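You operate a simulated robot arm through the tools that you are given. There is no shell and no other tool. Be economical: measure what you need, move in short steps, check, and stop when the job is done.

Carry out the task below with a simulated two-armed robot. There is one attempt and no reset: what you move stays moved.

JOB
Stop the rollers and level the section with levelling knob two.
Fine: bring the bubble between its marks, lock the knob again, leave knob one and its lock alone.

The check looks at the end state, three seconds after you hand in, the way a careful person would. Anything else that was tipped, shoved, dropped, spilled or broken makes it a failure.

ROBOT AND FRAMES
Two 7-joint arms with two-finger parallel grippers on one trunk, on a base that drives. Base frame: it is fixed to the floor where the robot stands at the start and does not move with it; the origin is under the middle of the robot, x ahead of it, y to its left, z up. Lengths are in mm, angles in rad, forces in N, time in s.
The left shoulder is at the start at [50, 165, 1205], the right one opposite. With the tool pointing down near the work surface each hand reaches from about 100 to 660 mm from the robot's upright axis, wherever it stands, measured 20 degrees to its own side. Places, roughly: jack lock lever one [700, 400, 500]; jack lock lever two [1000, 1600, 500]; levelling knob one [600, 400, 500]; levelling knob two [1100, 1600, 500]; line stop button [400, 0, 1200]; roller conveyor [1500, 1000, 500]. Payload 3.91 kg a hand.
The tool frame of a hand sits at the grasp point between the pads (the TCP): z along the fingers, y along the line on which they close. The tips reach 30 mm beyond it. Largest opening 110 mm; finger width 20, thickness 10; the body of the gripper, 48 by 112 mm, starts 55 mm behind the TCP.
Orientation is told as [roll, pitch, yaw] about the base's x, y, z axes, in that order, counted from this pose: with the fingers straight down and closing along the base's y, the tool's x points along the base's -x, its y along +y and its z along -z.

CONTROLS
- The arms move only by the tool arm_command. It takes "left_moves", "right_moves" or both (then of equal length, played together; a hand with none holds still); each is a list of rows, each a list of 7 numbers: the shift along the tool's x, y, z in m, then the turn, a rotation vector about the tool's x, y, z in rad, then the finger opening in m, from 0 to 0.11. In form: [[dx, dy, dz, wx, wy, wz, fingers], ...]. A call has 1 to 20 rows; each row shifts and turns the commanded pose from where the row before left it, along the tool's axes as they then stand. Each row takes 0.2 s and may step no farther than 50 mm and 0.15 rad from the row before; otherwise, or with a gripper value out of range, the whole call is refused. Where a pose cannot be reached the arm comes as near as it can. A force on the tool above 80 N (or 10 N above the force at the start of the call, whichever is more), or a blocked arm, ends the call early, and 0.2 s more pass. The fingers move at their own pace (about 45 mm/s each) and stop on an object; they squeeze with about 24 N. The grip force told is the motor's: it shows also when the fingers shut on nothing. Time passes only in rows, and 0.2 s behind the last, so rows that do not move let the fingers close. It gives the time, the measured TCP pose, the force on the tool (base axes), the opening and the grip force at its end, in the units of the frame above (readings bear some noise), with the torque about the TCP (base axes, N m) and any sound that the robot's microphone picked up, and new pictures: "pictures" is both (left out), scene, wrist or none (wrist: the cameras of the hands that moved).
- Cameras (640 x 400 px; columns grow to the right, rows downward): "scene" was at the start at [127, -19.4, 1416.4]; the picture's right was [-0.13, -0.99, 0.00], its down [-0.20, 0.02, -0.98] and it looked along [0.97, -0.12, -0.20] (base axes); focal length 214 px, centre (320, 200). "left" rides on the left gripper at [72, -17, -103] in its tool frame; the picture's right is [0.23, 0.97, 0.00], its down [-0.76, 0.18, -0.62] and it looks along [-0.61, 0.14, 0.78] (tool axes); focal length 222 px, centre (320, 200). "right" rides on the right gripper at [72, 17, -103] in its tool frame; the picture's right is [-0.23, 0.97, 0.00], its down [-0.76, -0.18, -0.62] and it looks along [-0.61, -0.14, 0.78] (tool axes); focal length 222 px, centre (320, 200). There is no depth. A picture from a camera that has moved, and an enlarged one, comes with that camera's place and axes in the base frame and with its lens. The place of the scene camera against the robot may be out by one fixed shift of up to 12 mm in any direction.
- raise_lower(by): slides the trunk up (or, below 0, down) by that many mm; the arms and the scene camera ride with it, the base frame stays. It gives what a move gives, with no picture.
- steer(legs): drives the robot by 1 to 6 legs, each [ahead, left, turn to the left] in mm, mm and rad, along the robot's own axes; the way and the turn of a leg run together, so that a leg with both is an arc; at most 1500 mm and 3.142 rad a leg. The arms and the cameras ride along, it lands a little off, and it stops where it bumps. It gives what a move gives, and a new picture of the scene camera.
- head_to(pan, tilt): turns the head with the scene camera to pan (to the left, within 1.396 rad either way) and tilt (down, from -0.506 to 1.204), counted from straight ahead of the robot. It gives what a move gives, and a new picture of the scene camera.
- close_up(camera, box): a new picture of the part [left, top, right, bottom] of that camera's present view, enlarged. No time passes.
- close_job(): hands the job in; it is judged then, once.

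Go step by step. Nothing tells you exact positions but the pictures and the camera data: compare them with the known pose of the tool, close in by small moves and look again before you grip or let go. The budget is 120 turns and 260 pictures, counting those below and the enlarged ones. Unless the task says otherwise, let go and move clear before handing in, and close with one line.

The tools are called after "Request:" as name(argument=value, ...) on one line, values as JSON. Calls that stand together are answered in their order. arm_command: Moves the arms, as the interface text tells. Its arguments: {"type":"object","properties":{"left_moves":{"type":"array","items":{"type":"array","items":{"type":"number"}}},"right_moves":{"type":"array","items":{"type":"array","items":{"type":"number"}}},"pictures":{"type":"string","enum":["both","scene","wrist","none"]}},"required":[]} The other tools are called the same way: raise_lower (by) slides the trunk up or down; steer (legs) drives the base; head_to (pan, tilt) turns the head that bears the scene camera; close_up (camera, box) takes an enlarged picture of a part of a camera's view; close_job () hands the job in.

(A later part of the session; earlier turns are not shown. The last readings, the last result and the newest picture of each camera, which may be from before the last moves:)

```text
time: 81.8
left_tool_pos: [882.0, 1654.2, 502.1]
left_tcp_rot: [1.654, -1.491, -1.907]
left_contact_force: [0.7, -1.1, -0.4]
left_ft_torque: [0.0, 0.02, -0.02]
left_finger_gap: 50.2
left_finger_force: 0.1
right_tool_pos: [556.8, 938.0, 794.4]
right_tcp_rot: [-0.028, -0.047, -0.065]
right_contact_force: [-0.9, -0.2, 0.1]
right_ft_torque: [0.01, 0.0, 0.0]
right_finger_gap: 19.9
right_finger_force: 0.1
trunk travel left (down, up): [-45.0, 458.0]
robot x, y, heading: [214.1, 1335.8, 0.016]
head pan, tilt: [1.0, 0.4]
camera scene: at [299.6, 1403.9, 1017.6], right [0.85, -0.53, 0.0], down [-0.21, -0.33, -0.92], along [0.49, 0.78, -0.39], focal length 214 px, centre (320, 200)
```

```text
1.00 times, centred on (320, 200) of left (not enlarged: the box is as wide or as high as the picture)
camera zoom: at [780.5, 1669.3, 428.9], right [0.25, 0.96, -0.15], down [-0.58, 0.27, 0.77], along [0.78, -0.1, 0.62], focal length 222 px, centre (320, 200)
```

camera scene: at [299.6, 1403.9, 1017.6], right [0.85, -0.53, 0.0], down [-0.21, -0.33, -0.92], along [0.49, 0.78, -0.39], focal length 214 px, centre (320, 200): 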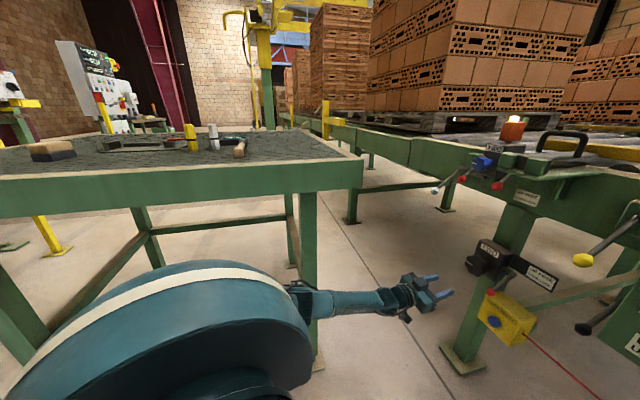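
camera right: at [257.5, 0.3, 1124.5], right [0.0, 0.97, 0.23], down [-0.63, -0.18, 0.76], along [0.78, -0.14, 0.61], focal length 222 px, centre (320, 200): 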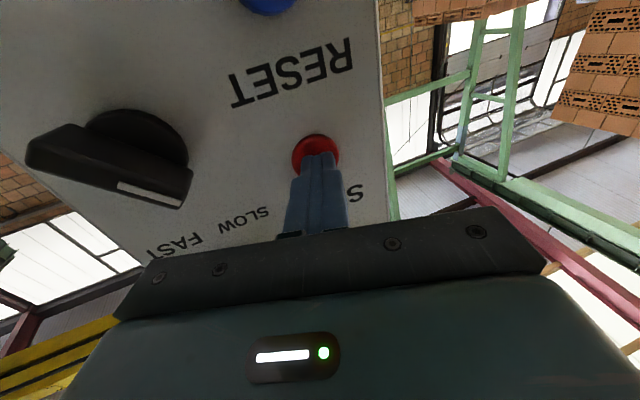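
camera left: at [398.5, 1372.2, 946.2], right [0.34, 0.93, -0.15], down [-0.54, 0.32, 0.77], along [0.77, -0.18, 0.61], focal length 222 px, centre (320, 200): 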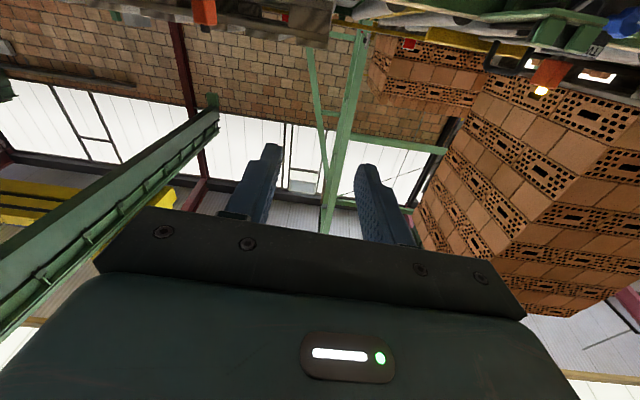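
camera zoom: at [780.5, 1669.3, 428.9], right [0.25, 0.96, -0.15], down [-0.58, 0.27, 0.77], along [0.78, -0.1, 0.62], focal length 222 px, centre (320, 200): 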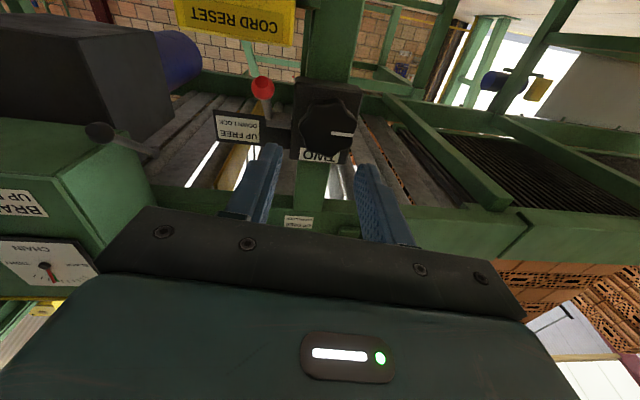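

The wrist camera confirms the lever ball at about [1016, 1555, 493] and the knob face near [1048, 1626, 530]. I move to a pre-grasp in front of the lever ball.

Request:
arm_command(left_moves=[[0.0, -0.03, 0, 0, 0, 0, 0.045], [0.0, -0.033, 0.02, 0, 0, 0, 0.045], [0.0, 0, 0.035, 0, 0, 0, 0.045], [0.002, 0, 0.035, 0, 0, 0, 0.045]])

Request:
close_up(camera="left", box=[200, 0, 440, 200])

Request:
close_up(camera="scene", box=[400, 210, 560, 350])

```text
time: 82.8
left_tool_pos: [953.9, 1573.2, 494.9]
left_tcp_rot: [1.676, -1.489, -1.926]
left_contact_force: [-0.2, 1.5, -0.8]
left_ft_torque: [0.01, -0.01, -0.02]
left_finger_gap: 45.1
left_finger_force: 0.1
right_tool_pos: [556.1, 937.3, 795.5]
right_tcp_rot: [-0.028, -0.048, -0.066]
right_contact_force: [0.0, 0.9, 0.1]
right_ft_torque: [-0.02, 0.0, -0.01]
right_finger_gap: 19.9
right_finger_force: 0.1
trunk travel left (down, up): [-45.0, 458.0]
robot x, y, heading: [219.6, 1333.4, 0.007]
head pan, tilt: [1.0, 0.4]
camera scene: at [299.6, 1404.0, 1017.6], right [0.85, -0.53, 0.0], down [-0.21, -0.33, -0.92], along [0.49, 0.78, -0.39], focal length 214 px, centre (320, 200)
camera left: at [852.1, 1587.7, 422.1], right [0.25, 0.96, -0.15], down [-0.58, 0.27, 0.77], along [0.78, -0.1, 0.62], focal length 222 px, centre (320, 200)
```

scene: 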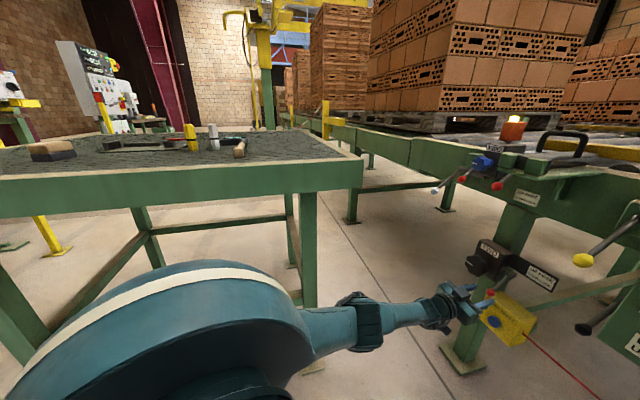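
left: 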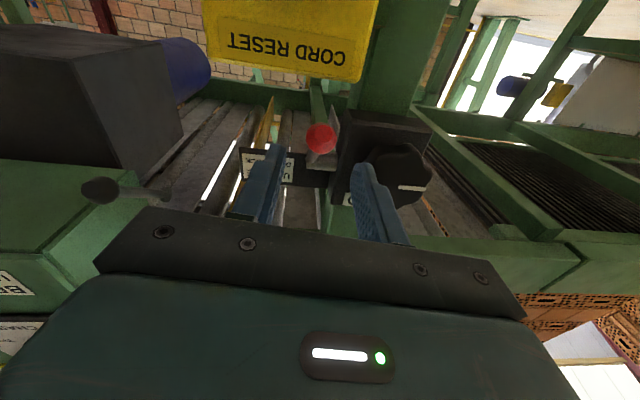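

```text
2.00 times, centred on (320, 100) of left
camera zoom: at [852.1, 1587.7, 422.1], right [0.25, 0.96, -0.15], down [-0.58, 0.27, 0.77], along [0.78, -0.1, 0.62], focal length 444 px, centre (320, 400)
```

zoom: 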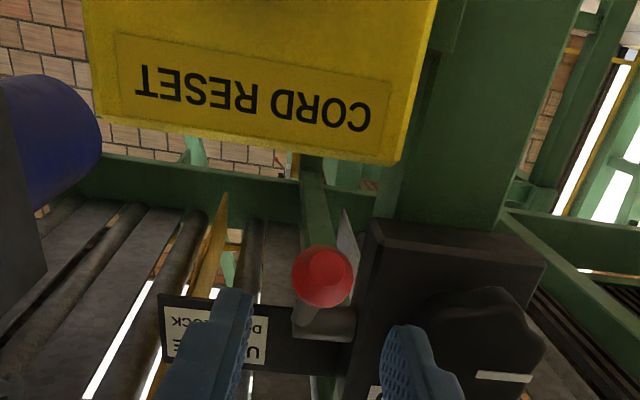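

```text
2.86 times, centred on (480, 280) of scene
camera zoom: at [299.6, 1404.0, 1017.6], right [0.85, -0.53, 0.0], down [-0.21, -0.33, -0.92], along [0.49, 0.78, -0.39], focal length 613 px, centre (-137, -29)
```

zoom: 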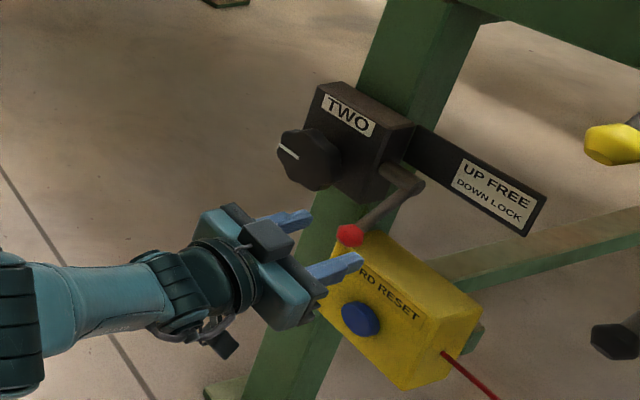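

The ball is well centred between the fingers and the box top is below them. I move ahead 50 mm and close on the ball.

Request:
arm_command(left_moves=[[0.001, 0, 0.025, 0, 0, 0, 0.045], [0.001, 0, 0.025, 0, 0, 0, 0.045], [0, 0, 0, 0, 0, 0, 0.03], [0, 0, 0, 0, 0, 0, 0.02], [0, 0, 0, 0, 0, 0, 0.01], [0, 0, 0, 0, 0, 0, 0.01]])

Request:
close_up(camera="scene", box=[400, 210, 560, 350])

```text
time: 84.2
left_tool_pos: [962.1, 1570.0, 504.5]
left_tcp_rot: [1.653, -1.492, -1.906]
left_contact_force: [-0.3, 0.5, -0.3]
left_ft_torque: [0.0, 0.0, 0.02]
left_finger_gap: 10.1
left_finger_force: 0.0
left hand out of reach, approached as far as the arm can: row 1, 2
right_tool_pos: [557.4, 937.7, 794.2]
right_tcp_rot: [-0.027, -0.047, -0.063]
right_contact_force: [0.5, 0.3, 0.2]
right_ft_torque: [0.03, 0.0, 0.0]
right_finger_gap: 20.0
right_finger_force: 0.1
trunk travel left (down, up): [-45.0, 458.0]
robot x, y, heading: [220.6, 1335.2, 0.015]
head pan, tilt: [1.0, 0.4]
camera scene: at [299.6, 1403.9, 1017.6], right [0.85, -0.53, 0.0], down [-0.21, -0.33, -0.92], along [0.49, 0.78, -0.39], focal length 214 px, centre (320, 200)
camera left: at [860.5, 1584.9, 431.1], right [0.25, 0.96, -0.15], down [-0.58, 0.27, 0.77], along [0.78, -0.1, 0.62], focal length 222 px, centre (320, 200)
```

scene: 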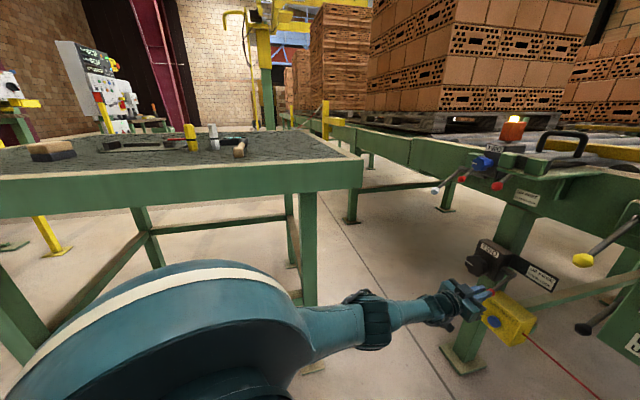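
left: 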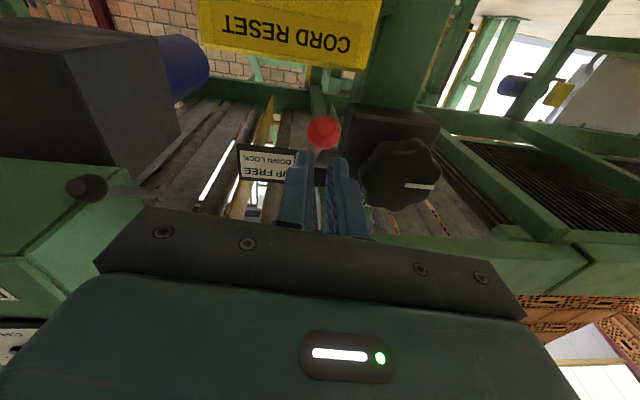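

```text
2.86 times, centred on (480, 280) of scene
camera zoom: at [299.6, 1403.9, 1017.6], right [0.85, -0.53, 0.0], down [-0.21, -0.33, -0.92], along [0.49, 0.78, -0.39], focal length 613 px, centre (-137, -29)
```

zoom: 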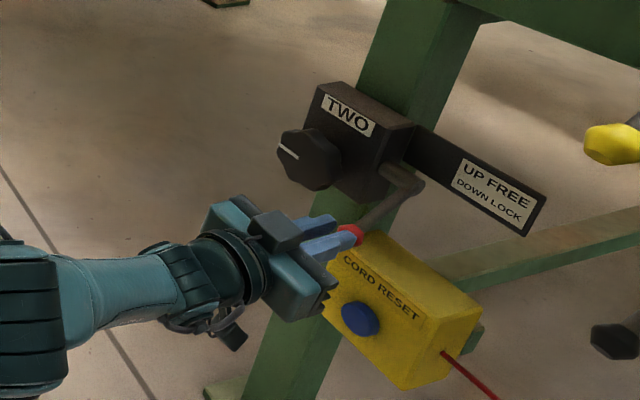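

The arm is at full reach. I open, retract, drive 110 mm ahead, and lower the trunk 40 mm for more margin.

Request:
arm_command(left_moves=[[0, 0, -0.03, 0, 0, 0, 0.045], [0, 0, -0.045, 0, 0, 0, 0.045], [0, 0, -0.045, 0, 0, 0, 0.045], [-0.03, 0, -0.0, 0, 0, 0, 0.045]], pictures="none")

Request:
raise_lower(by=-40)

Request:
steer(legs=[[110, 0, 0]])

```text
time: 85.2
left_tool_pos: [845.2, 1595.8, 532.1]
left_tcp_rot: [1.642, -1.491, -1.892]
left_contact_force: [0.4, -0.5, -0.2]
left_ft_torque: [-0.01, -0.03, 0.01]
left_finger_gap: 45.0
left_finger_force: 0.0
right_tool_pos: [556.8, 938.2, 794.1]
right_tcp_rot: [-0.028, -0.046, -0.065]
right_contact_force: [0.0, 0.8, -0.3]
right_ft_torque: [0.03, -0.02, 0.03]
right_finger_gap: 20.0
right_finger_force: 0.0
trunk travel left (down, up): [-45.0, 458.0]
robot x, y, heading: [217.2, 1333.2, 0.012]
head pan, tilt: [1.0, 0.4]
```

```text
time: 86.1
left_tool_pos: [844.9, 1594.2, 492.0]
left_tcp_rot: [1.657, -1.491, -1.906]
left_contact_force: [-0.1, -0.5, 0.0]
left_ft_torque: [0.0, 0.02, -0.03]
left_finger_gap: 45.0
left_finger_force: 0.0
right_tool_pos: [557.2, 938.3, 754.1]
right_tcp_rot: [-0.027, -0.047, -0.065]
right_contact_force: [0.4, -1.2, -0.4]
right_ft_torque: [0.03, -0.01, -0.01]
right_finger_gap: 20.2
right_finger_force: 0.1
trunk travel left (down, up): [-5.0, 498.0]
robot x, y, heading: [217.3, 1332.3, 0.013]
head pan, tilt: [1.0, 0.4]
```

```text
time: 87.3
left_tool_pos: [954.2, 1594.4, 491.2]
left_tcp_rot: [1.656, -1.49, -1.911]
left_contact_force: [-0.2, 0.8, -0.5]
left_ft_torque: [-0.02, 0.0, 0.01]
left_finger_gap: 44.8
left_finger_force: 0.1
right_tool_pos: [663.5, 938.2, 753.9]
right_tcp_rot: [-0.028, -0.047, -0.068]
right_contact_force: [1.0, 0.5, 0.6]
right_ft_torque: [0.01, -0.03, -0.01]
right_finger_gap: 19.8
right_finger_force: 0.0
trunk travel left (down, up): [-5.0, 498.0]
robot x, y, heading: [323.7, 1338.8, 0.008]
head pan, tilt: [1.0, 0.4]
camera scene: at [408.4, 1404.9, 977.6], right [0.85, -0.53, 0.0], down [-0.21, -0.33, -0.92], along [0.49, 0.78, -0.39], focal length 214 px, centre (320, 200)
```

scene: 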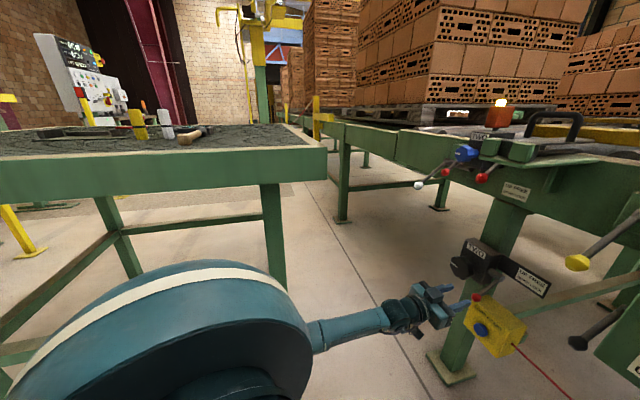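

Positions hold. I line up laterally with the ball, then go forward and check before gripping.

Request:
arm_command(left_moves=[[0, -0.0205, 0, 0, 0, 0, 0.045], [-0.001, 0, 0.02, 0, 0, 0, 0.045], [0, 0, 0.02, 0, 0, 0, 0.045], [0, 0, 0.016, 0, 0, 0, 0.045]])

Request:
close_up(camera="left", box=[240, 60, 400, 260])

Request:
close_up(camera="scene", box=[400, 220, 560, 360])

```text
time: 88.3
left_tool_pos: [1002.4, 1560.3, 493.0]
left_tcp_rot: [1.654, -1.495, -1.909]
left_contact_force: [0.2, 0.4, 0.3]
left_ft_torque: [0.0, 0.02, -0.02]
left_finger_gap: 44.9
left_finger_force: 0.1
right_tool_pos: [664.3, 937.3, 754.3]
right_tcp_rot: [-0.027, -0.047, -0.07]
right_contact_force: [-0.3, 0.0, -0.2]
right_ft_torque: [-0.01, 0.02, -0.01]
right_finger_gap: 20.1
right_finger_force: 0.1
trunk travel left (down, up): [-5.0, 498.0]
robot x, y, heading: [323.8, 1333.9, 0.015]
head pan, tilt: [1.0, 0.4]
camera scene: at [408.4, 1404.9, 977.6], right [0.85, -0.53, 0.0], down [-0.21, -0.33, -0.92], along [0.49, 0.78, -0.39], focal length 214 px, centre (320, 200)
camera left: at [901.7, 1575.7, 418.6], right [0.25, 0.96, -0.15], down [-0.58, 0.27, 0.77], along [0.78, -0.11, 0.62], focal length 222 px, centre (320, 200)
```

scene: 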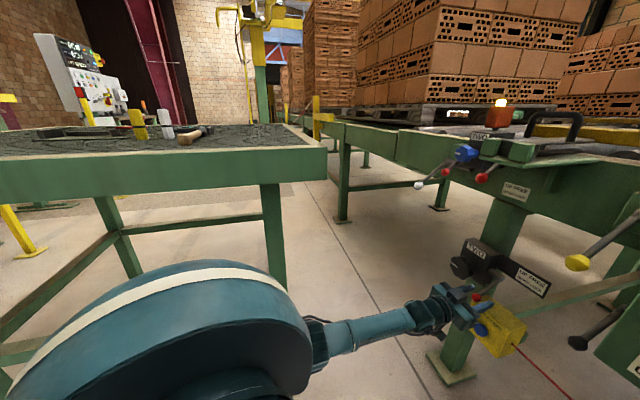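
left: 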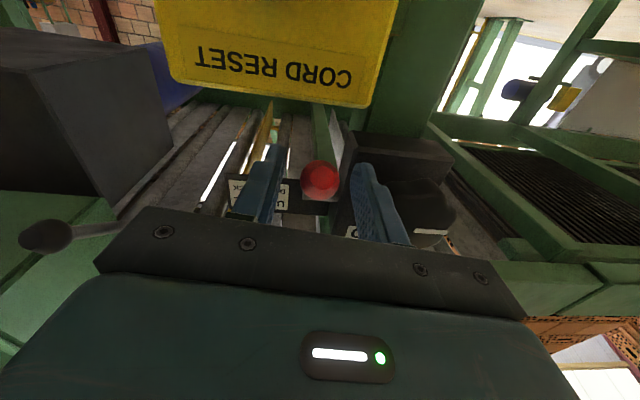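

```text
2.00 times, centred on (320, 160) of left
camera zoom: at [901.7, 1575.7, 418.6], right [0.25, 0.96, -0.15], down [-0.58, 0.27, 0.77], along [0.78, -0.11, 0.62], focal length 444 px, centre (320, 280)
```

zoom: 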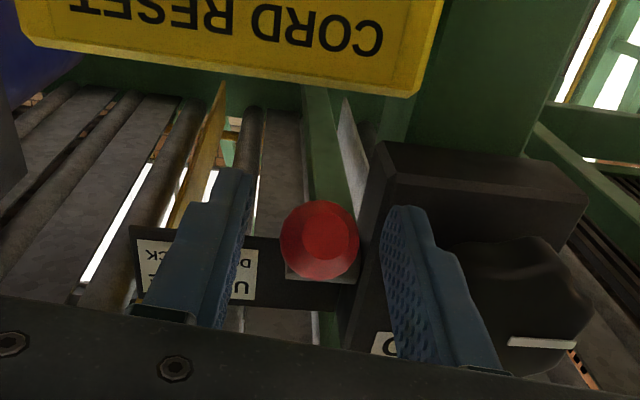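

```text
2.86 times, centred on (480, 290) of scene
camera zoom: at [408.4, 1404.9, 977.6], right [0.85, -0.53, 0.0], down [-0.21, -0.33, -0.92], along [0.49, 0.78, -0.39], focal length 613 px, centre (-137, -57)
```

zoom: 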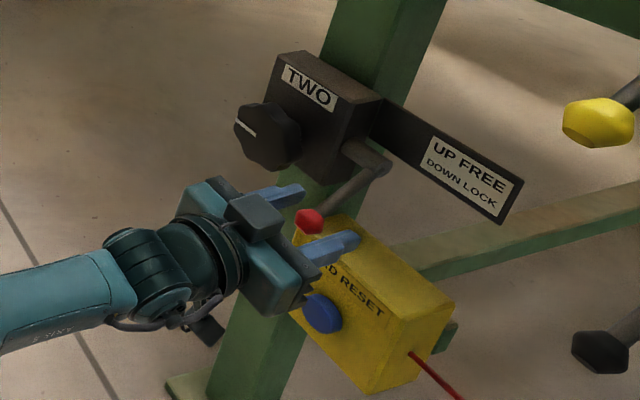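

The ball is between the pads. Closing on it.

Request:
arm_command(left_moves=[[0, 0, 0.003, 0, 0, 0, 0.03], [0, 0, 0, 0, 0, 0, 0.02], [0, 0, 0, 0, 0, 0, 0.01], [0, 0, 0, 0, 0, 0, 0.01]], pictures="wrist")

```text
time: 89.3
left_tool_pos: [1005.7, 1559.1, 492.9]
left_tcp_rot: [1.652, -1.493, -1.909]
left_contact_force: [-4.3, -3.7, -0.2]
left_ft_torque: [-0.05, -0.06, -0.03]
left_finger_gap: 25.4
left_finger_force: 45.3
right_tool_pos: [663.9, 938.2, 754.1]
right_tcp_rot: [-0.027, -0.047, -0.069]
right_contact_force: [0.3, -0.1, 0.4]
right_ft_torque: [-0.02, 0.02, 0.02]
right_finger_gap: 20.0
right_finger_force: 0.0
trunk travel left (down, up): [-5.0, 498.0]
robot x, y, heading: [323.8, 1330.9, 0.006]
head pan, tilt: [1.0, 0.4]
camera left: at [904.5, 1574.6, 419.0], right [0.25, 0.96, -0.15], down [-0.58, 0.27, 0.77], along [0.78, -0.11, 0.62], focal length 222 px, centre (320, 200)
```

left: 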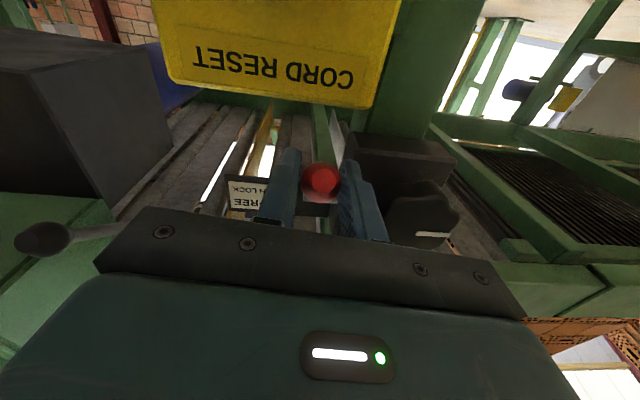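

Gripped. I swing the lever up along its arc, in two stages.

Request:
arm_command(left_moves=[[-0.0109, 0, -0.0061, 0, 0, 0, 0.01], [-0.012, 0, -0.0049, 0, 0, 0, 0.01], [-0.0124, 0, -0.0032, 0, 0, 0, 0.01], [-0.0128, 0, -0.0016, 0, 0, 0, 0.01], [-0.0128, 0, 0, 0, 0, 0, 0.01]])

Request:
close_up(camera="scene", box=[400, 220, 560, 360])

```text
time: 90.5
left_tool_pos: [988.6, 1558.3, 554.8]
left_tcp_rot: [1.713, -1.49, -1.97]
left_contact_force: [-0.5, 0.2, 0.3]
left_ft_torque: [-0.02, 0.01, -0.02]
left_finger_gap: 9.9
left_finger_force: 0.1
right_tool_pos: [662.7, 937.8, 754.6]
right_tcp_rot: [-0.03, -0.046, -0.07]
right_contact_force: [0.4, -0.8, -0.1]
right_ft_torque: [0.0, 0.0, -0.02]
right_finger_gap: 20.1
right_finger_force: 0.1
trunk travel left (down, up): [-5.0, 498.0]
robot x, y, heading: [321.7, 1333.1, 0.015]
head pan, tilt: [1.0, 0.4]
camera scene: at [408.5, 1404.8, 977.8], right [0.85, -0.53, 0.0], down [-0.21, -0.33, -0.92], along [0.49, 0.78, -0.39], focal length 214 px, centre (320, 200)
camera left: at [888.2, 1574.2, 480.6], right [0.25, 0.96, -0.15], down [-0.58, 0.27, 0.77], along [0.77, -0.11, 0.63], focal length 222 px, centre (320, 200)
```

scene: 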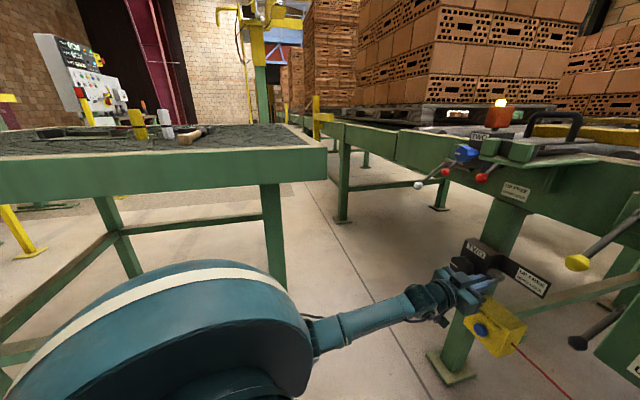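
left: 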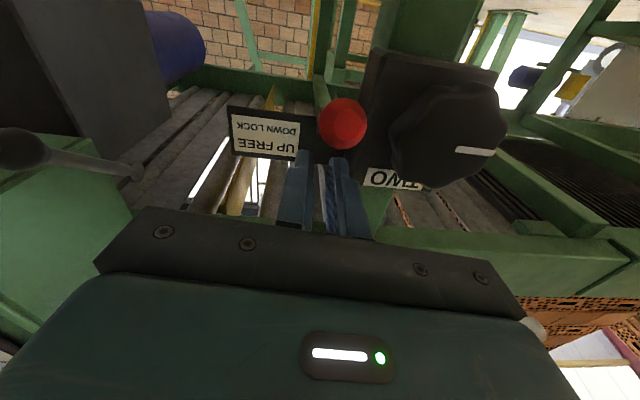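

```text
2.86 times, centred on (480, 290) of scene
camera zoom: at [408.5, 1404.8, 977.8], right [0.85, -0.53, 0.0], down [-0.21, -0.33, -0.92], along [0.49, 0.78, -0.39], focal length 613 px, centre (-137, -57)
```

zoom: 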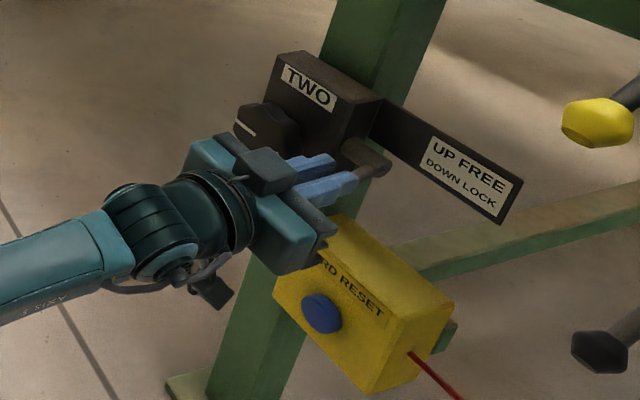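

The ball slipped out partway (lever about half down still). I'll push it up from below with the closed fingers instead: back off, drop beneath it, move in and lift.

Request:
arm_command(left_moves=[[0, 0, -0.035, 0, 0, 0, 0], [0, 0, -0.03, 0, 0, 0, 0], [0.035, 0.004, 0, 0, 0, 0, 0], [0.034, 0, 0, 0, 0, 0, 0], [0, 0, 0.03, 0, 0, 0, 0], [0, 0, 0.03, 0, 0, 0, 0]])

Request:
close_up(camera="left", box=[240, 40, 400, 240])

Request:
close_up(camera="scene", box=[420, 230, 540, 335])

```text
time: 91.9
left_tool_pos: [986.2, 1569.5, 484.6]
left_tcp_rot: [1.648, -1.492, -1.904]
left_contact_force: [0.7, -0.5, 0.5]
left_ft_torque: [0.02, 0.02, -0.02]
left_finger_gap: 0.1
left_finger_force: 24.2
right_tool_pos: [664.8, 938.0, 753.9]
right_tcp_rot: [-0.029, -0.047, -0.068]
right_contact_force: [0.1, -0.2, 0.8]
right_ft_torque: [-0.04, -0.01, 0.01]
right_finger_gap: 19.9
right_finger_force: 0.0
trunk travel left (down, up): [-5.0, 498.0]
robot x, y, heading: [323.9, 1332.0, 0.008]
head pan, tilt: [1.0, 0.4]
camera scene: at [408.4, 1404.9, 977.6], right [0.85, -0.53, 0.0], down [-0.21, -0.33, -0.92], along [0.49, 0.78, -0.39], focal length 214 px, centre (320, 200)
camera left: at [884.3, 1584.7, 410.5], right [0.25, 0.96, -0.15], down [-0.58, 0.27, 0.77], along [0.78, -0.11, 0.62], focal length 222 px, centre (320, 200)
```

scene: 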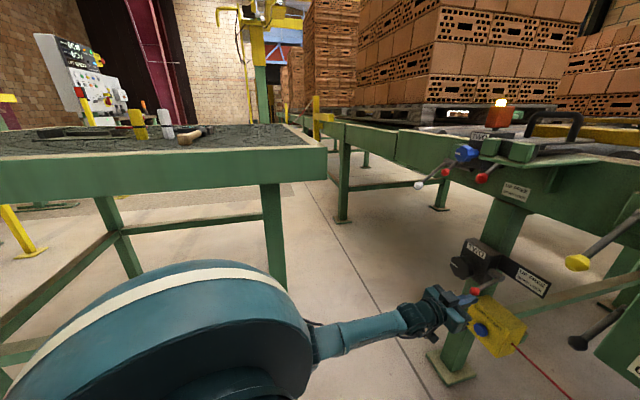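
left: 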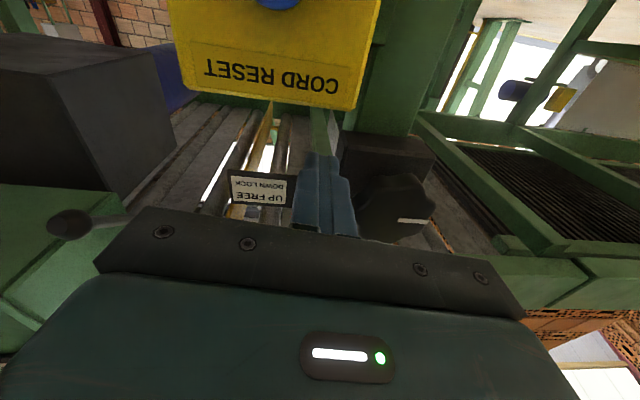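

```text
2.00 times, centred on (320, 140) of left
camera zoom: at [884.3, 1584.7, 410.5], right [0.25, 0.96, -0.15], down [-0.58, 0.27, 0.77], along [0.78, -0.11, 0.62], focal length 444 px, centre (320, 320)
```

zoom: 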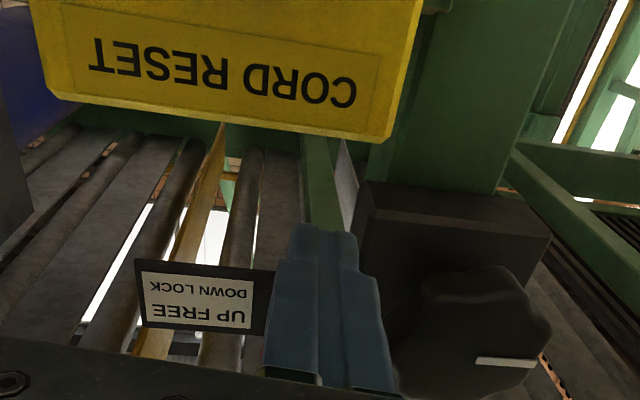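

```text
3.81 times, centred on (480, 282) of scene
camera zoom: at [408.4, 1404.9, 977.6], right [0.85, -0.53, 0.0], down [-0.21, -0.33, -0.92], along [0.49, 0.78, -0.39], focal length 817 px, centre (-290, -114)
```

zoom: 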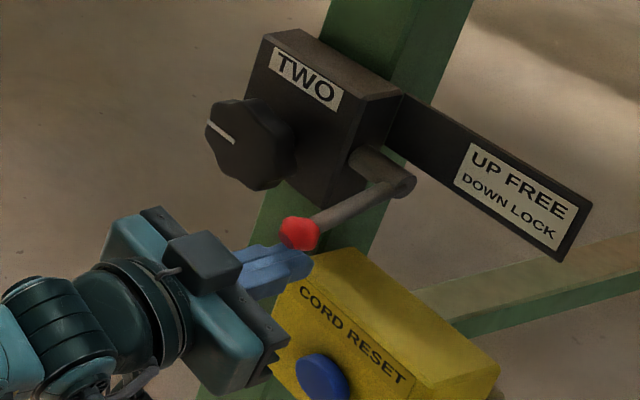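

The closed fingers are beneath the ball. I centre slightly and lift.

Request:
arm_command(left_moves=[[0, -0.005, 0.012, 0, 0, 0, 0], [-0.01, 0, 0, 0, 0, 0, 0], [-0.01, 0, 0, 0, 0, 0, 0], [-0.01, 0, 0, 0, 0, 0, 0], [-0.01, 0, 0, 0, 0, 0, 0], [-0.01, 0, 0, 0, 0, 0, 0], [-0.01, 0, 0, 0, 0, 0, 0]])

Request:
close_up(camera="scene", box=[420, 230, 540, 335])

```text
time: 93.5
left_tool_pos: [997.0, 1557.1, 542.4]
left_tcp_rot: [1.627, -1.492, -1.884]
left_contact_force: [0.3, 0.2, -4.1]
left_ft_torque: [0.07, 0.13, -0.01]
left_finger_gap: 0.0
left_finger_force: 23.9
right_tool_pos: [663.2, 938.1, 753.9]
right_tcp_rot: [-0.027, -0.046, -0.069]
right_contact_force: [-0.1, -0.2, -0.2]
right_ft_torque: [-0.01, 0.01, 0.0]
right_finger_gap: 19.8
right_finger_force: 0.1
trunk travel left (down, up): [-5.0, 498.0]
robot x, y, heading: [324.2, 1335.2, 0.007]
head pan, tilt: [1.0, 0.4]
camera scene: at [408.8, 1404.9, 977.5], right [0.85, -0.53, 0.0], down [-0.21, -0.33, -0.92], along [0.49, 0.78, -0.39], focal length 214 px, centre (320, 200)
camera left: at [894.8, 1572.2, 469.1], right [0.25, 0.96, -0.15], down [-0.58, 0.27, 0.77], along [0.78, -0.11, 0.62], focal length 222 px, centre (320, 200)
```

scene: 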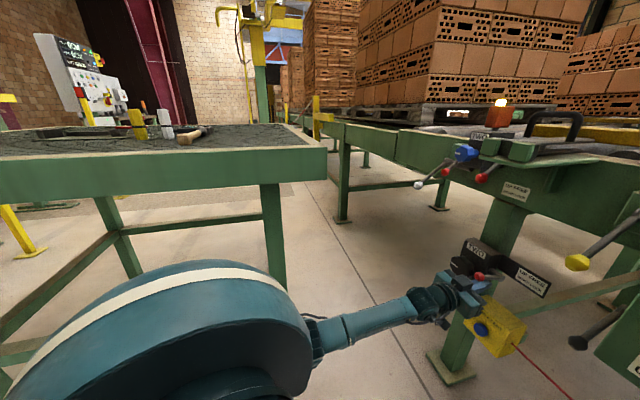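
left: 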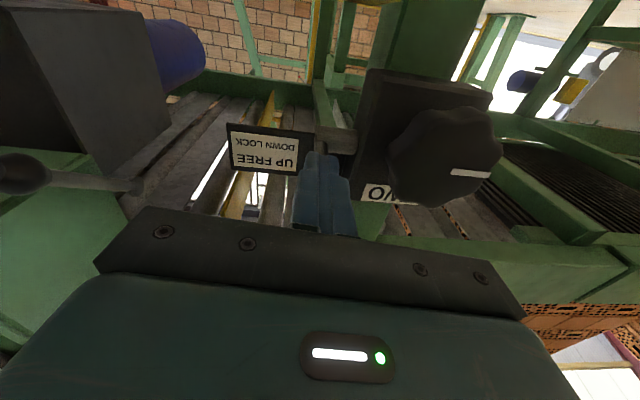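

```text
3.81 times, centred on (480, 282) of scene
camera zoom: at [408.8, 1404.9, 977.5], right [0.85, -0.53, 0.0], down [-0.21, -0.33, -0.92], along [0.49, 0.78, -0.39], focal length 817 px, centre (-290, -114)
```

zoom: 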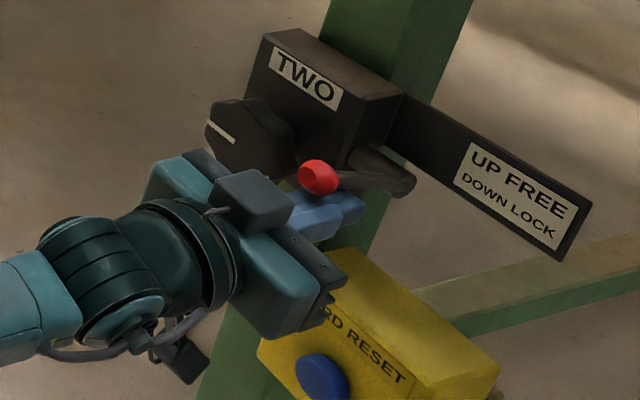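

Working: the lever is rising, slightly above horizontal. I keep lifting.

Request:
arm_command(left_moves=[[-0.01, 0, 0.002, 0, 0, 0, 0], [-0.01, 0, 0.002, 0, 0, 0, 0], [-0.01, 0, 0.003, 0, 0, 0, 0], [-0.01, 0, 0.003, 0, 0, 0, 0], [-0.008, 0, 0.003, 0, 0, 0, 0]])

Request:
close_up(camera="scene", box=[420, 230, 540, 335])

```text
time: 94.6
left_tool_pos: [998.4, 1553.2, 564.9]
left_tcp_rot: [1.077, -1.486, -1.327]
left_contact_force: [-0.9, 0.4, -5.5]
left_ft_torque: [-0.01, 0.12, 0.02]
left_finger_gap: 0.1
left_finger_force: 23.8
right_tool_pos: [664.4, 938.8, 755.5]
right_tcp_rot: [-0.028, -0.044, -0.066]
right_contact_force: [-0.4, 0.7, 0.6]
right_ft_torque: [-0.04, 0.01, 0.01]
right_finger_gap: 19.9
right_finger_force: 0.1
trunk travel left (down, up): [-5.0, 498.0]
robot x, y, heading: [326.0, 1335.3, 0.012]
head pan, tilt: [1.0, 0.4]
stopped in row 5 (left hand): the force on the tool passed its limit at 85 N (the readings are from after the stop); the commanded pose is now the measured one
camera scene: at [407.6, 1405.4, 978.1], right [0.85, -0.53, 0.0], down [-0.21, -0.33, -0.92], along [0.49, 0.78, -0.39], focal length 214 px, centre (320, 200)
camera left: at [895.1, 1569.2, 496.4], right [0.24, 0.96, -0.15], down [-0.54, 0.26, 0.8], along [0.81, -0.11, 0.58], focal length 222 px, centre (320, 200)
```

scene: 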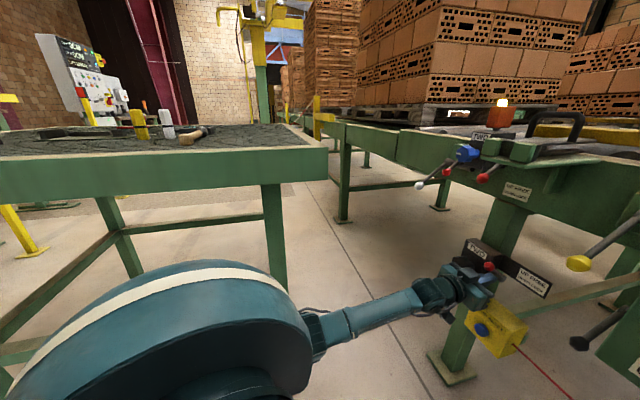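
left: 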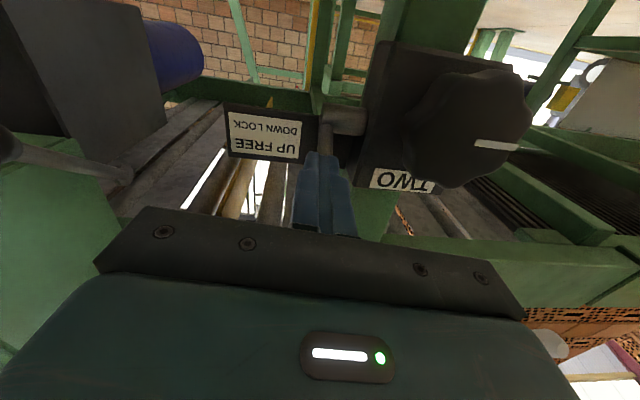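

```text
3.81 times, centred on (480, 282) of scene
camera zoom: at [407.6, 1405.4, 978.1], right [0.85, -0.53, 0.0], down [-0.21, -0.33, -0.92], along [0.49, 0.78, -0.39], focal length 817 px, centre (-290, -114)
```

zoom: 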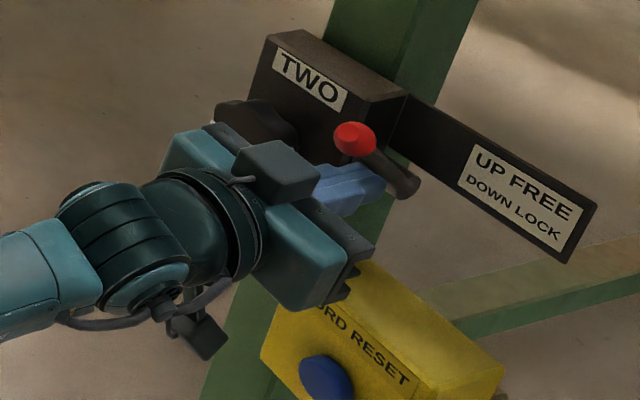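

The lever reached its upper stop: knob two is free. I withdraw and look at the knob and bubble.

Request:
arm_command(left_moves=[[0.006, 0, 0, 0, 0, 0, 0], [0, 0, -0.04, 0, 0, 0, 0.02], [0, 0, -0.04, 0, 0, 0, 0.05], [0.01, 0.03, -0.01, 0, 0, 0, 0.08], [0.01, 0.03, 0, 0, 0, 0, 0.085]], pictures="wrist")

Request:
close_up(camera="left", box=[220, 0, 540, 200])

Request:
head_to(pan=-0.1, tilt=0.4)

```text
time: 95.8
left_tool_pos: [926.3, 1635.2, 548.1]
left_tcp_rot: [1.136, -1.489, -1.388]
left_contact_force: [-0.4, 0.2, 0.0]
left_ft_torque: [-0.02, -0.01, 0.0]
left_finger_gap: 83.1
left_finger_force: 0.1
right_tool_pos: [663.4, 939.0, 755.5]
right_tcp_rot: [-0.029, -0.046, -0.067]
right_contact_force: [-0.3, -0.1, -0.2]
right_ft_torque: [-0.01, -0.01, -0.03]
right_finger_gap: 19.7
right_finger_force: 0.1
trunk travel left (down, up): [-5.0, 498.0]
robot x, y, heading: [321.7, 1333.4, 0.011]
head pan, tilt: [1.0, 0.4]
camera left: at [822.8, 1650.3, 478.9], right [0.24, 0.96, -0.15], down [-0.55, 0.27, 0.79], along [0.8, -0.11, 0.59], focal length 222 px, centre (320, 200)
```

left: 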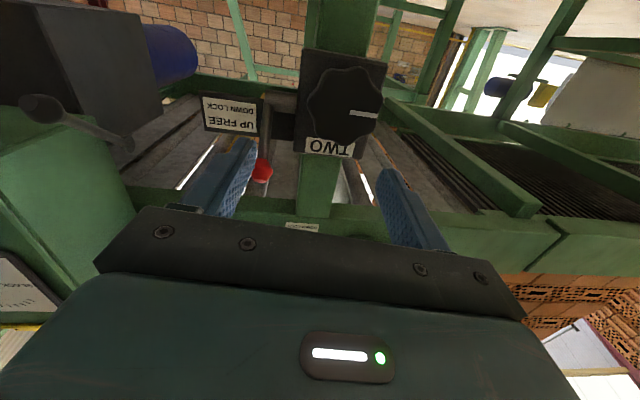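

```text
2.00 times, centred on (380, 100) of left
camera zoom: at [822.8, 1650.3, 478.9], right [0.24, 0.96, -0.15], down [-0.55, 0.27, 0.79], along [0.8, -0.11, 0.59], focal length 444 px, centre (200, 400)
```

zoom: 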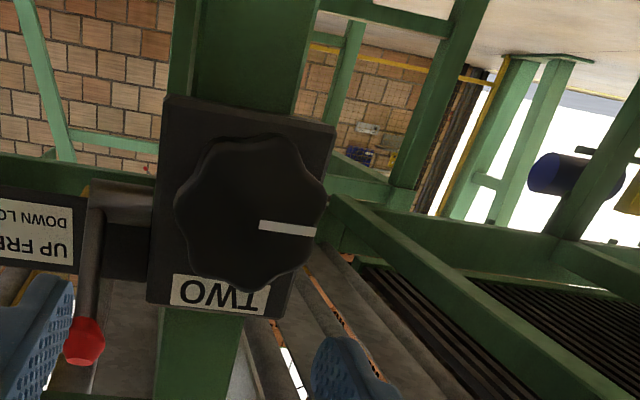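

```text
time: 97.1
left_tool_pos: [927.5, 1633.7, 547.6]
left_tcp_rot: [1.135, -1.489, -1.386]
left_contact_force: [0.0, 0.9, -0.5]
left_ft_torque: [0.02, 0.01, 0.02]
left_finger_gap: 84.8
left_finger_force: 0.0
right_tool_pos: [664.1, 937.6, 754.6]
right_tcp_rot: [-0.029, -0.05, -0.066]
right_contact_force: [-0.5, -0.1, 0.3]
right_ft_torque: [0.01, 0.02, -0.02]
right_finger_gap: 20.0
right_finger_force: 0.0
trunk travel left (down, up): [-5.0, 498.0]
robot x, y, heading: [324.0, 1335.5, 0.013]
head pan, tilt: [-0.099, 0.4]
camera scene: at [450.4, 1318.6, 977.6], right [-0.09, -1.0, 0.0], down [-0.39, 0.03, -0.92], along [0.92, -0.08, -0.39], focal length 214 px, centre (320, 200)
```

scene: 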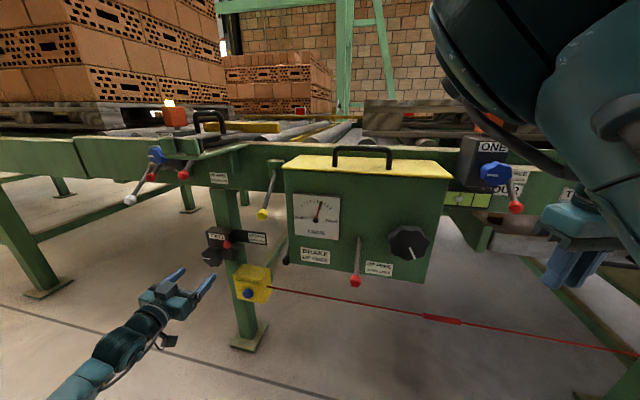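

This view shows both the knob and the vial. Knob front centre is at [1046, 1626, 528], about 70 mm across. I align on its axis and advance to just short of it.

Request:
close_up(camera="scene", box=[432, 180, 512, 230])

Request:
arm_command(left_moves=[[0.01, 0.01, 0, 0, -0.034, 0, 0.1], [0.0075, 0.01, 0.02, 0, 0, 0, 0.1], [0, 0, 0.025, 0, 0, 0, 0.1], [0, 0, 0.025, 0, 0, 0, 0.1]])

Request:
close_up(camera="left", box=[200, 40, 440, 240])

```text
8.00 times, centred on (472, 205) of scene
camera zoom: at [450.4, 1318.6, 977.6], right [-0.09, -1.0, 0.0], down [-0.39, 0.03, -0.92], along [0.92, -0.08, -0.39], focal length 1716 px, centre (-896, 160)
```

zoom: 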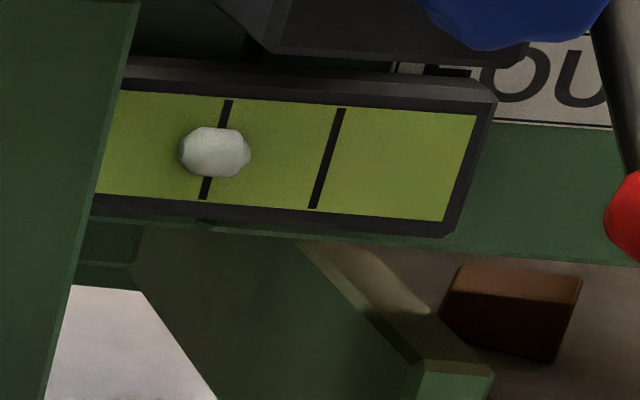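

```text
time: 98.1
left_tool_pos: [999.7, 1639.0, 532.9]
left_tcp_rot: [1.556, -1.495, -1.81]
left_contact_force: [-0.2, -0.6, -0.5]
left_ft_torque: [-0.01, -0.02, 0.01]
left_finger_gap: 100.3
left_finger_force: 0.1
right_tool_pos: [664.4, 938.6, 754.5]
right_tcp_rot: [-0.029, -0.047, -0.067]
right_contact_force: [-0.8, -0.5, 0.5]
right_ft_torque: [-0.01, 0.0, -0.01]
right_finger_gap: 20.1
right_finger_force: 0.0
trunk travel left (down, up): [-5.0, 498.0]
robot x, y, heading: [323.4, 1333.9, 0.012]
head pan, tilt: [-0.099, 0.4]
camera scene: at [450.4, 1318.6, 977.6], right [-0.09, -1.0, 0.0], down [-0.39, 0.03, -0.92], along [0.92, -0.08, -0.39], focal length 214 px, centre (320, 200)
camera left: at [898.6, 1654.7, 460.3], right [0.25, 0.96, -0.15], down [-0.57, 0.27, 0.77], along [0.78, -0.1, 0.61], focal length 222 px, centre (320, 200)
```

scene: 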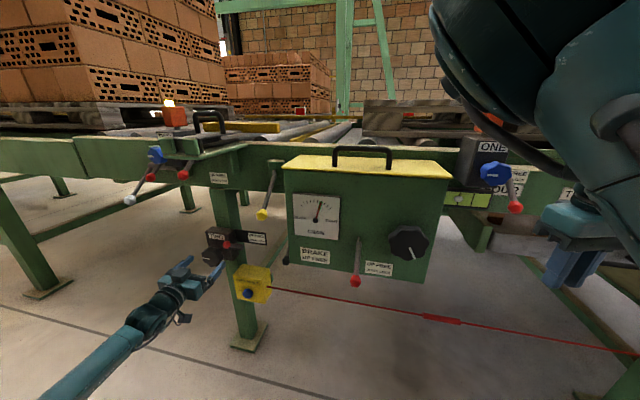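
left: 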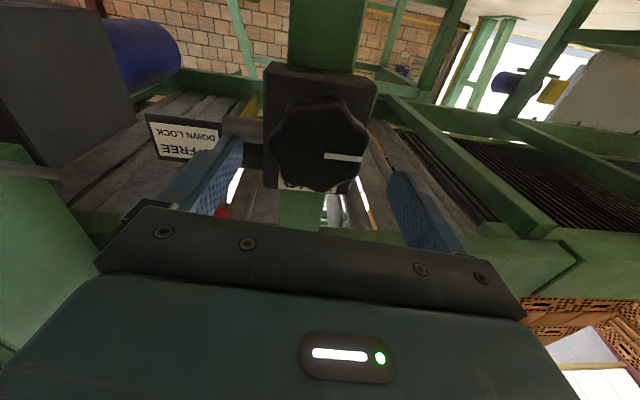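

```text
2.00 times, centred on (320, 140) of left
camera zoom: at [898.6, 1654.7, 460.3], right [0.25, 0.96, -0.15], down [-0.57, 0.27, 0.77], along [0.78, -0.1, 0.61], focal length 444 px, centre (320, 320)
```

zoom: 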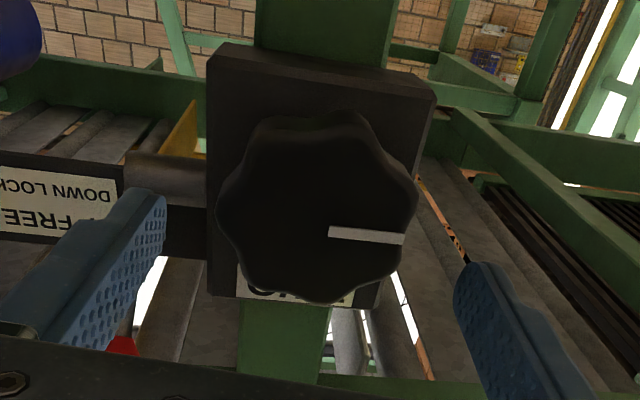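

Well aligned. I go down 5 mm, forward 36 mm, and close on the knob.

Request:
arm_command(left_moves=[[0.005, 0, 0.012, 0, 0, 0, 0.1], [0, 0, 0.012, 0, 0, 0, 0.1], [0, 0, 0.012, 0, 0, 0, 0.1], [0, 0, 0, 0, 0, 0, 0.08], [0, 0, 0, 0, 0, 0, 0.065], [0, 0, 0, 0, 0, 0, 0.05], [0, 0, 0, 0, 0, 0, 0.05]], pictures="wrist")

Request:
close_up(camera="scene", box=[150, 210, 290, 320])

```text
time: 99.7
left_tool_pos: [1035.3, 1628.7, 528.5]
left_tcp_rot: [1.553, -1.496, -1.809]
left_contact_force: [0.4, -4.3, 0.2]
left_ft_torque: [0.02, -0.09, 0.05]
left_finger_gap: 67.3
left_finger_force: 45.3
right_tool_pos: [664.0, 938.0, 754.7]
right_tcp_rot: [-0.027, -0.046, -0.066]
right_contact_force: [-0.3, 0.0, -0.1]
right_ft_torque: [0.04, 0.0, 0.0]
right_finger_gap: 20.3
right_finger_force: 0.1
trunk travel left (down, up): [-5.0, 498.0]
robot x, y, heading: [320.8, 1335.2, 0.013]
head pan, tilt: [-0.099, 0.4]
camera left: at [933.3, 1644.1, 455.2], right [0.25, 0.96, -0.15], down [-0.57, 0.27, 0.77], along [0.78, -0.11, 0.61], focal length 222 px, centre (320, 200)
```

left: 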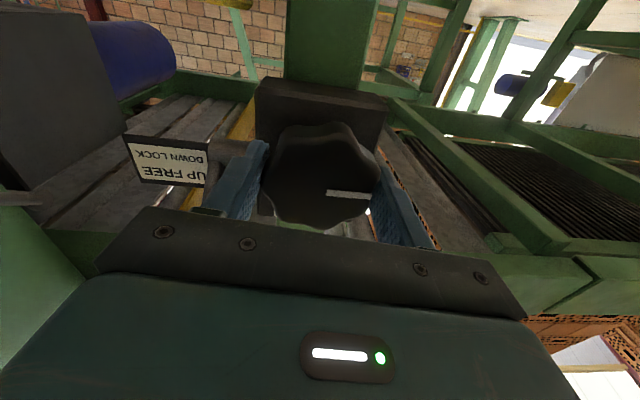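

```text
3.64 times, centred on (220, 265) of scene
camera zoom: at [450.5, 1318.4, 977.6], right [-0.09, -1.0, 0.0], down [-0.39, 0.03, -0.92], along [0.92, -0.08, -0.39], focal length 780 px, centre (684, -36)
```

zoom: 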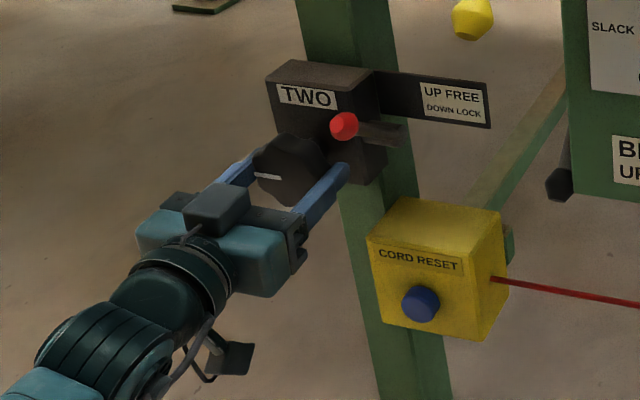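

Firm grip at 67 mm. I turn clockwise by a small trial (0.45 rad) and check the bubble.

Request:
arm_command(left_moves=[[0, 0, 0, 0, 0, 0.11, 0.05], [0, 0, 0, 0, 0, 0.11, 0.05], [0, 0, 0, 0, 0, 0.11, 0.05], [0, 0, 0, 0, 0, 0.12, 0.05], [0, 0, 0, 0, 0, 0, 0.05]], pictures="wrist")

Request:
close_up(camera="scene", box=[432, 180, 512, 230])

Request:
close_up(camera="scene", box=[150, 210, 290, 320])

```text
time: 100.9
left_tool_pos: [1048.3, 1632.6, 528.2]
left_tcp_rot: [1.528, -1.059, -1.832]
left_contact_force: [-28.5, -44.4, -18.6]
left_ft_torque: [0.28, 0.13, -0.91]
left_finger_gap: 76.9
left_finger_force: 26.7
left hand out of reach, approached as far as the arm can: row 4
right_tool_pos: [664.3, 937.4, 754.2]
right_tcp_rot: [-0.029, -0.045, -0.069]
right_contact_force: [0.4, 0.2, 0.3]
right_ft_torque: [0.01, 0.01, 0.0]
right_finger_gap: 20.0
right_finger_force: 0.0
trunk travel left (down, up): [-5.0, 498.0]
robot x, y, heading: [321.2, 1335.7, 0.013]
head pan, tilt: [-0.099, 0.4]
camera left: at [955.7, 1683.8, 459.2], right [0.29, 0.92, 0.28], down [-0.64, -0.03, 0.76], along [0.71, -0.4, 0.58], focal length 222 px, centre (320, 200)
```

left: 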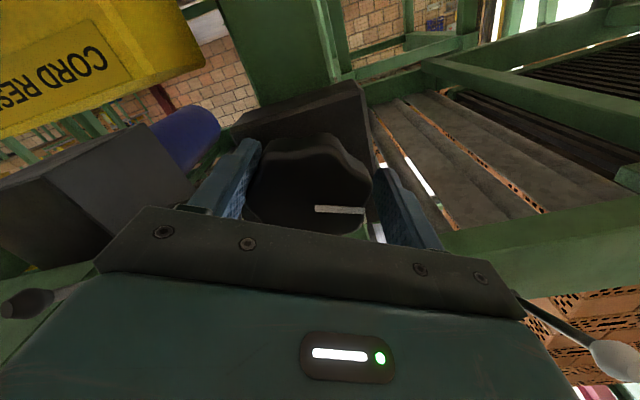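

```text
8.00 times, centred on (472, 205) of scene
camera zoom: at [451.2, 1317.4, 977.2], right [-0.09, -1.0, 0.0], down [-0.39, 0.04, -0.92], along [0.92, -0.08, -0.39], focal length 1716 px, centre (-896, 160)
```

zoom: 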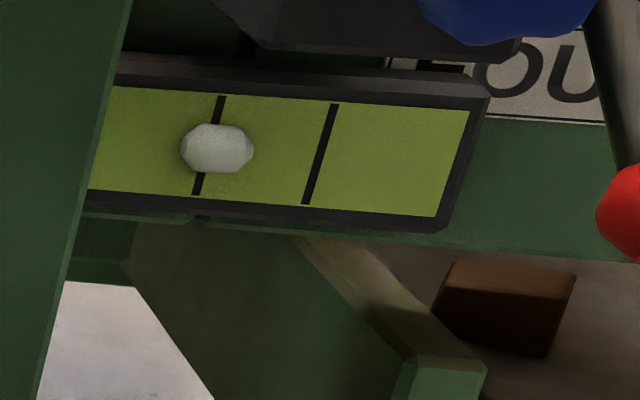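

```text
3.64 times, centred on (220, 265) of scene
camera zoom: at [451.2, 1317.4, 977.2], right [-0.09, -1.0, 0.0], down [-0.39, 0.04, -0.92], along [0.92, -0.08, -0.39], focal length 780 px, centre (684, -36)
```

zoom: 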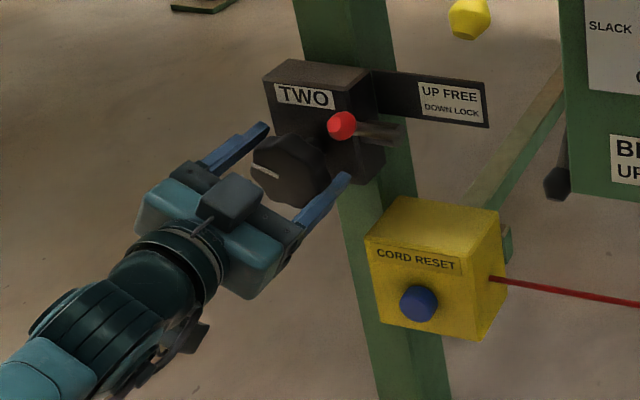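

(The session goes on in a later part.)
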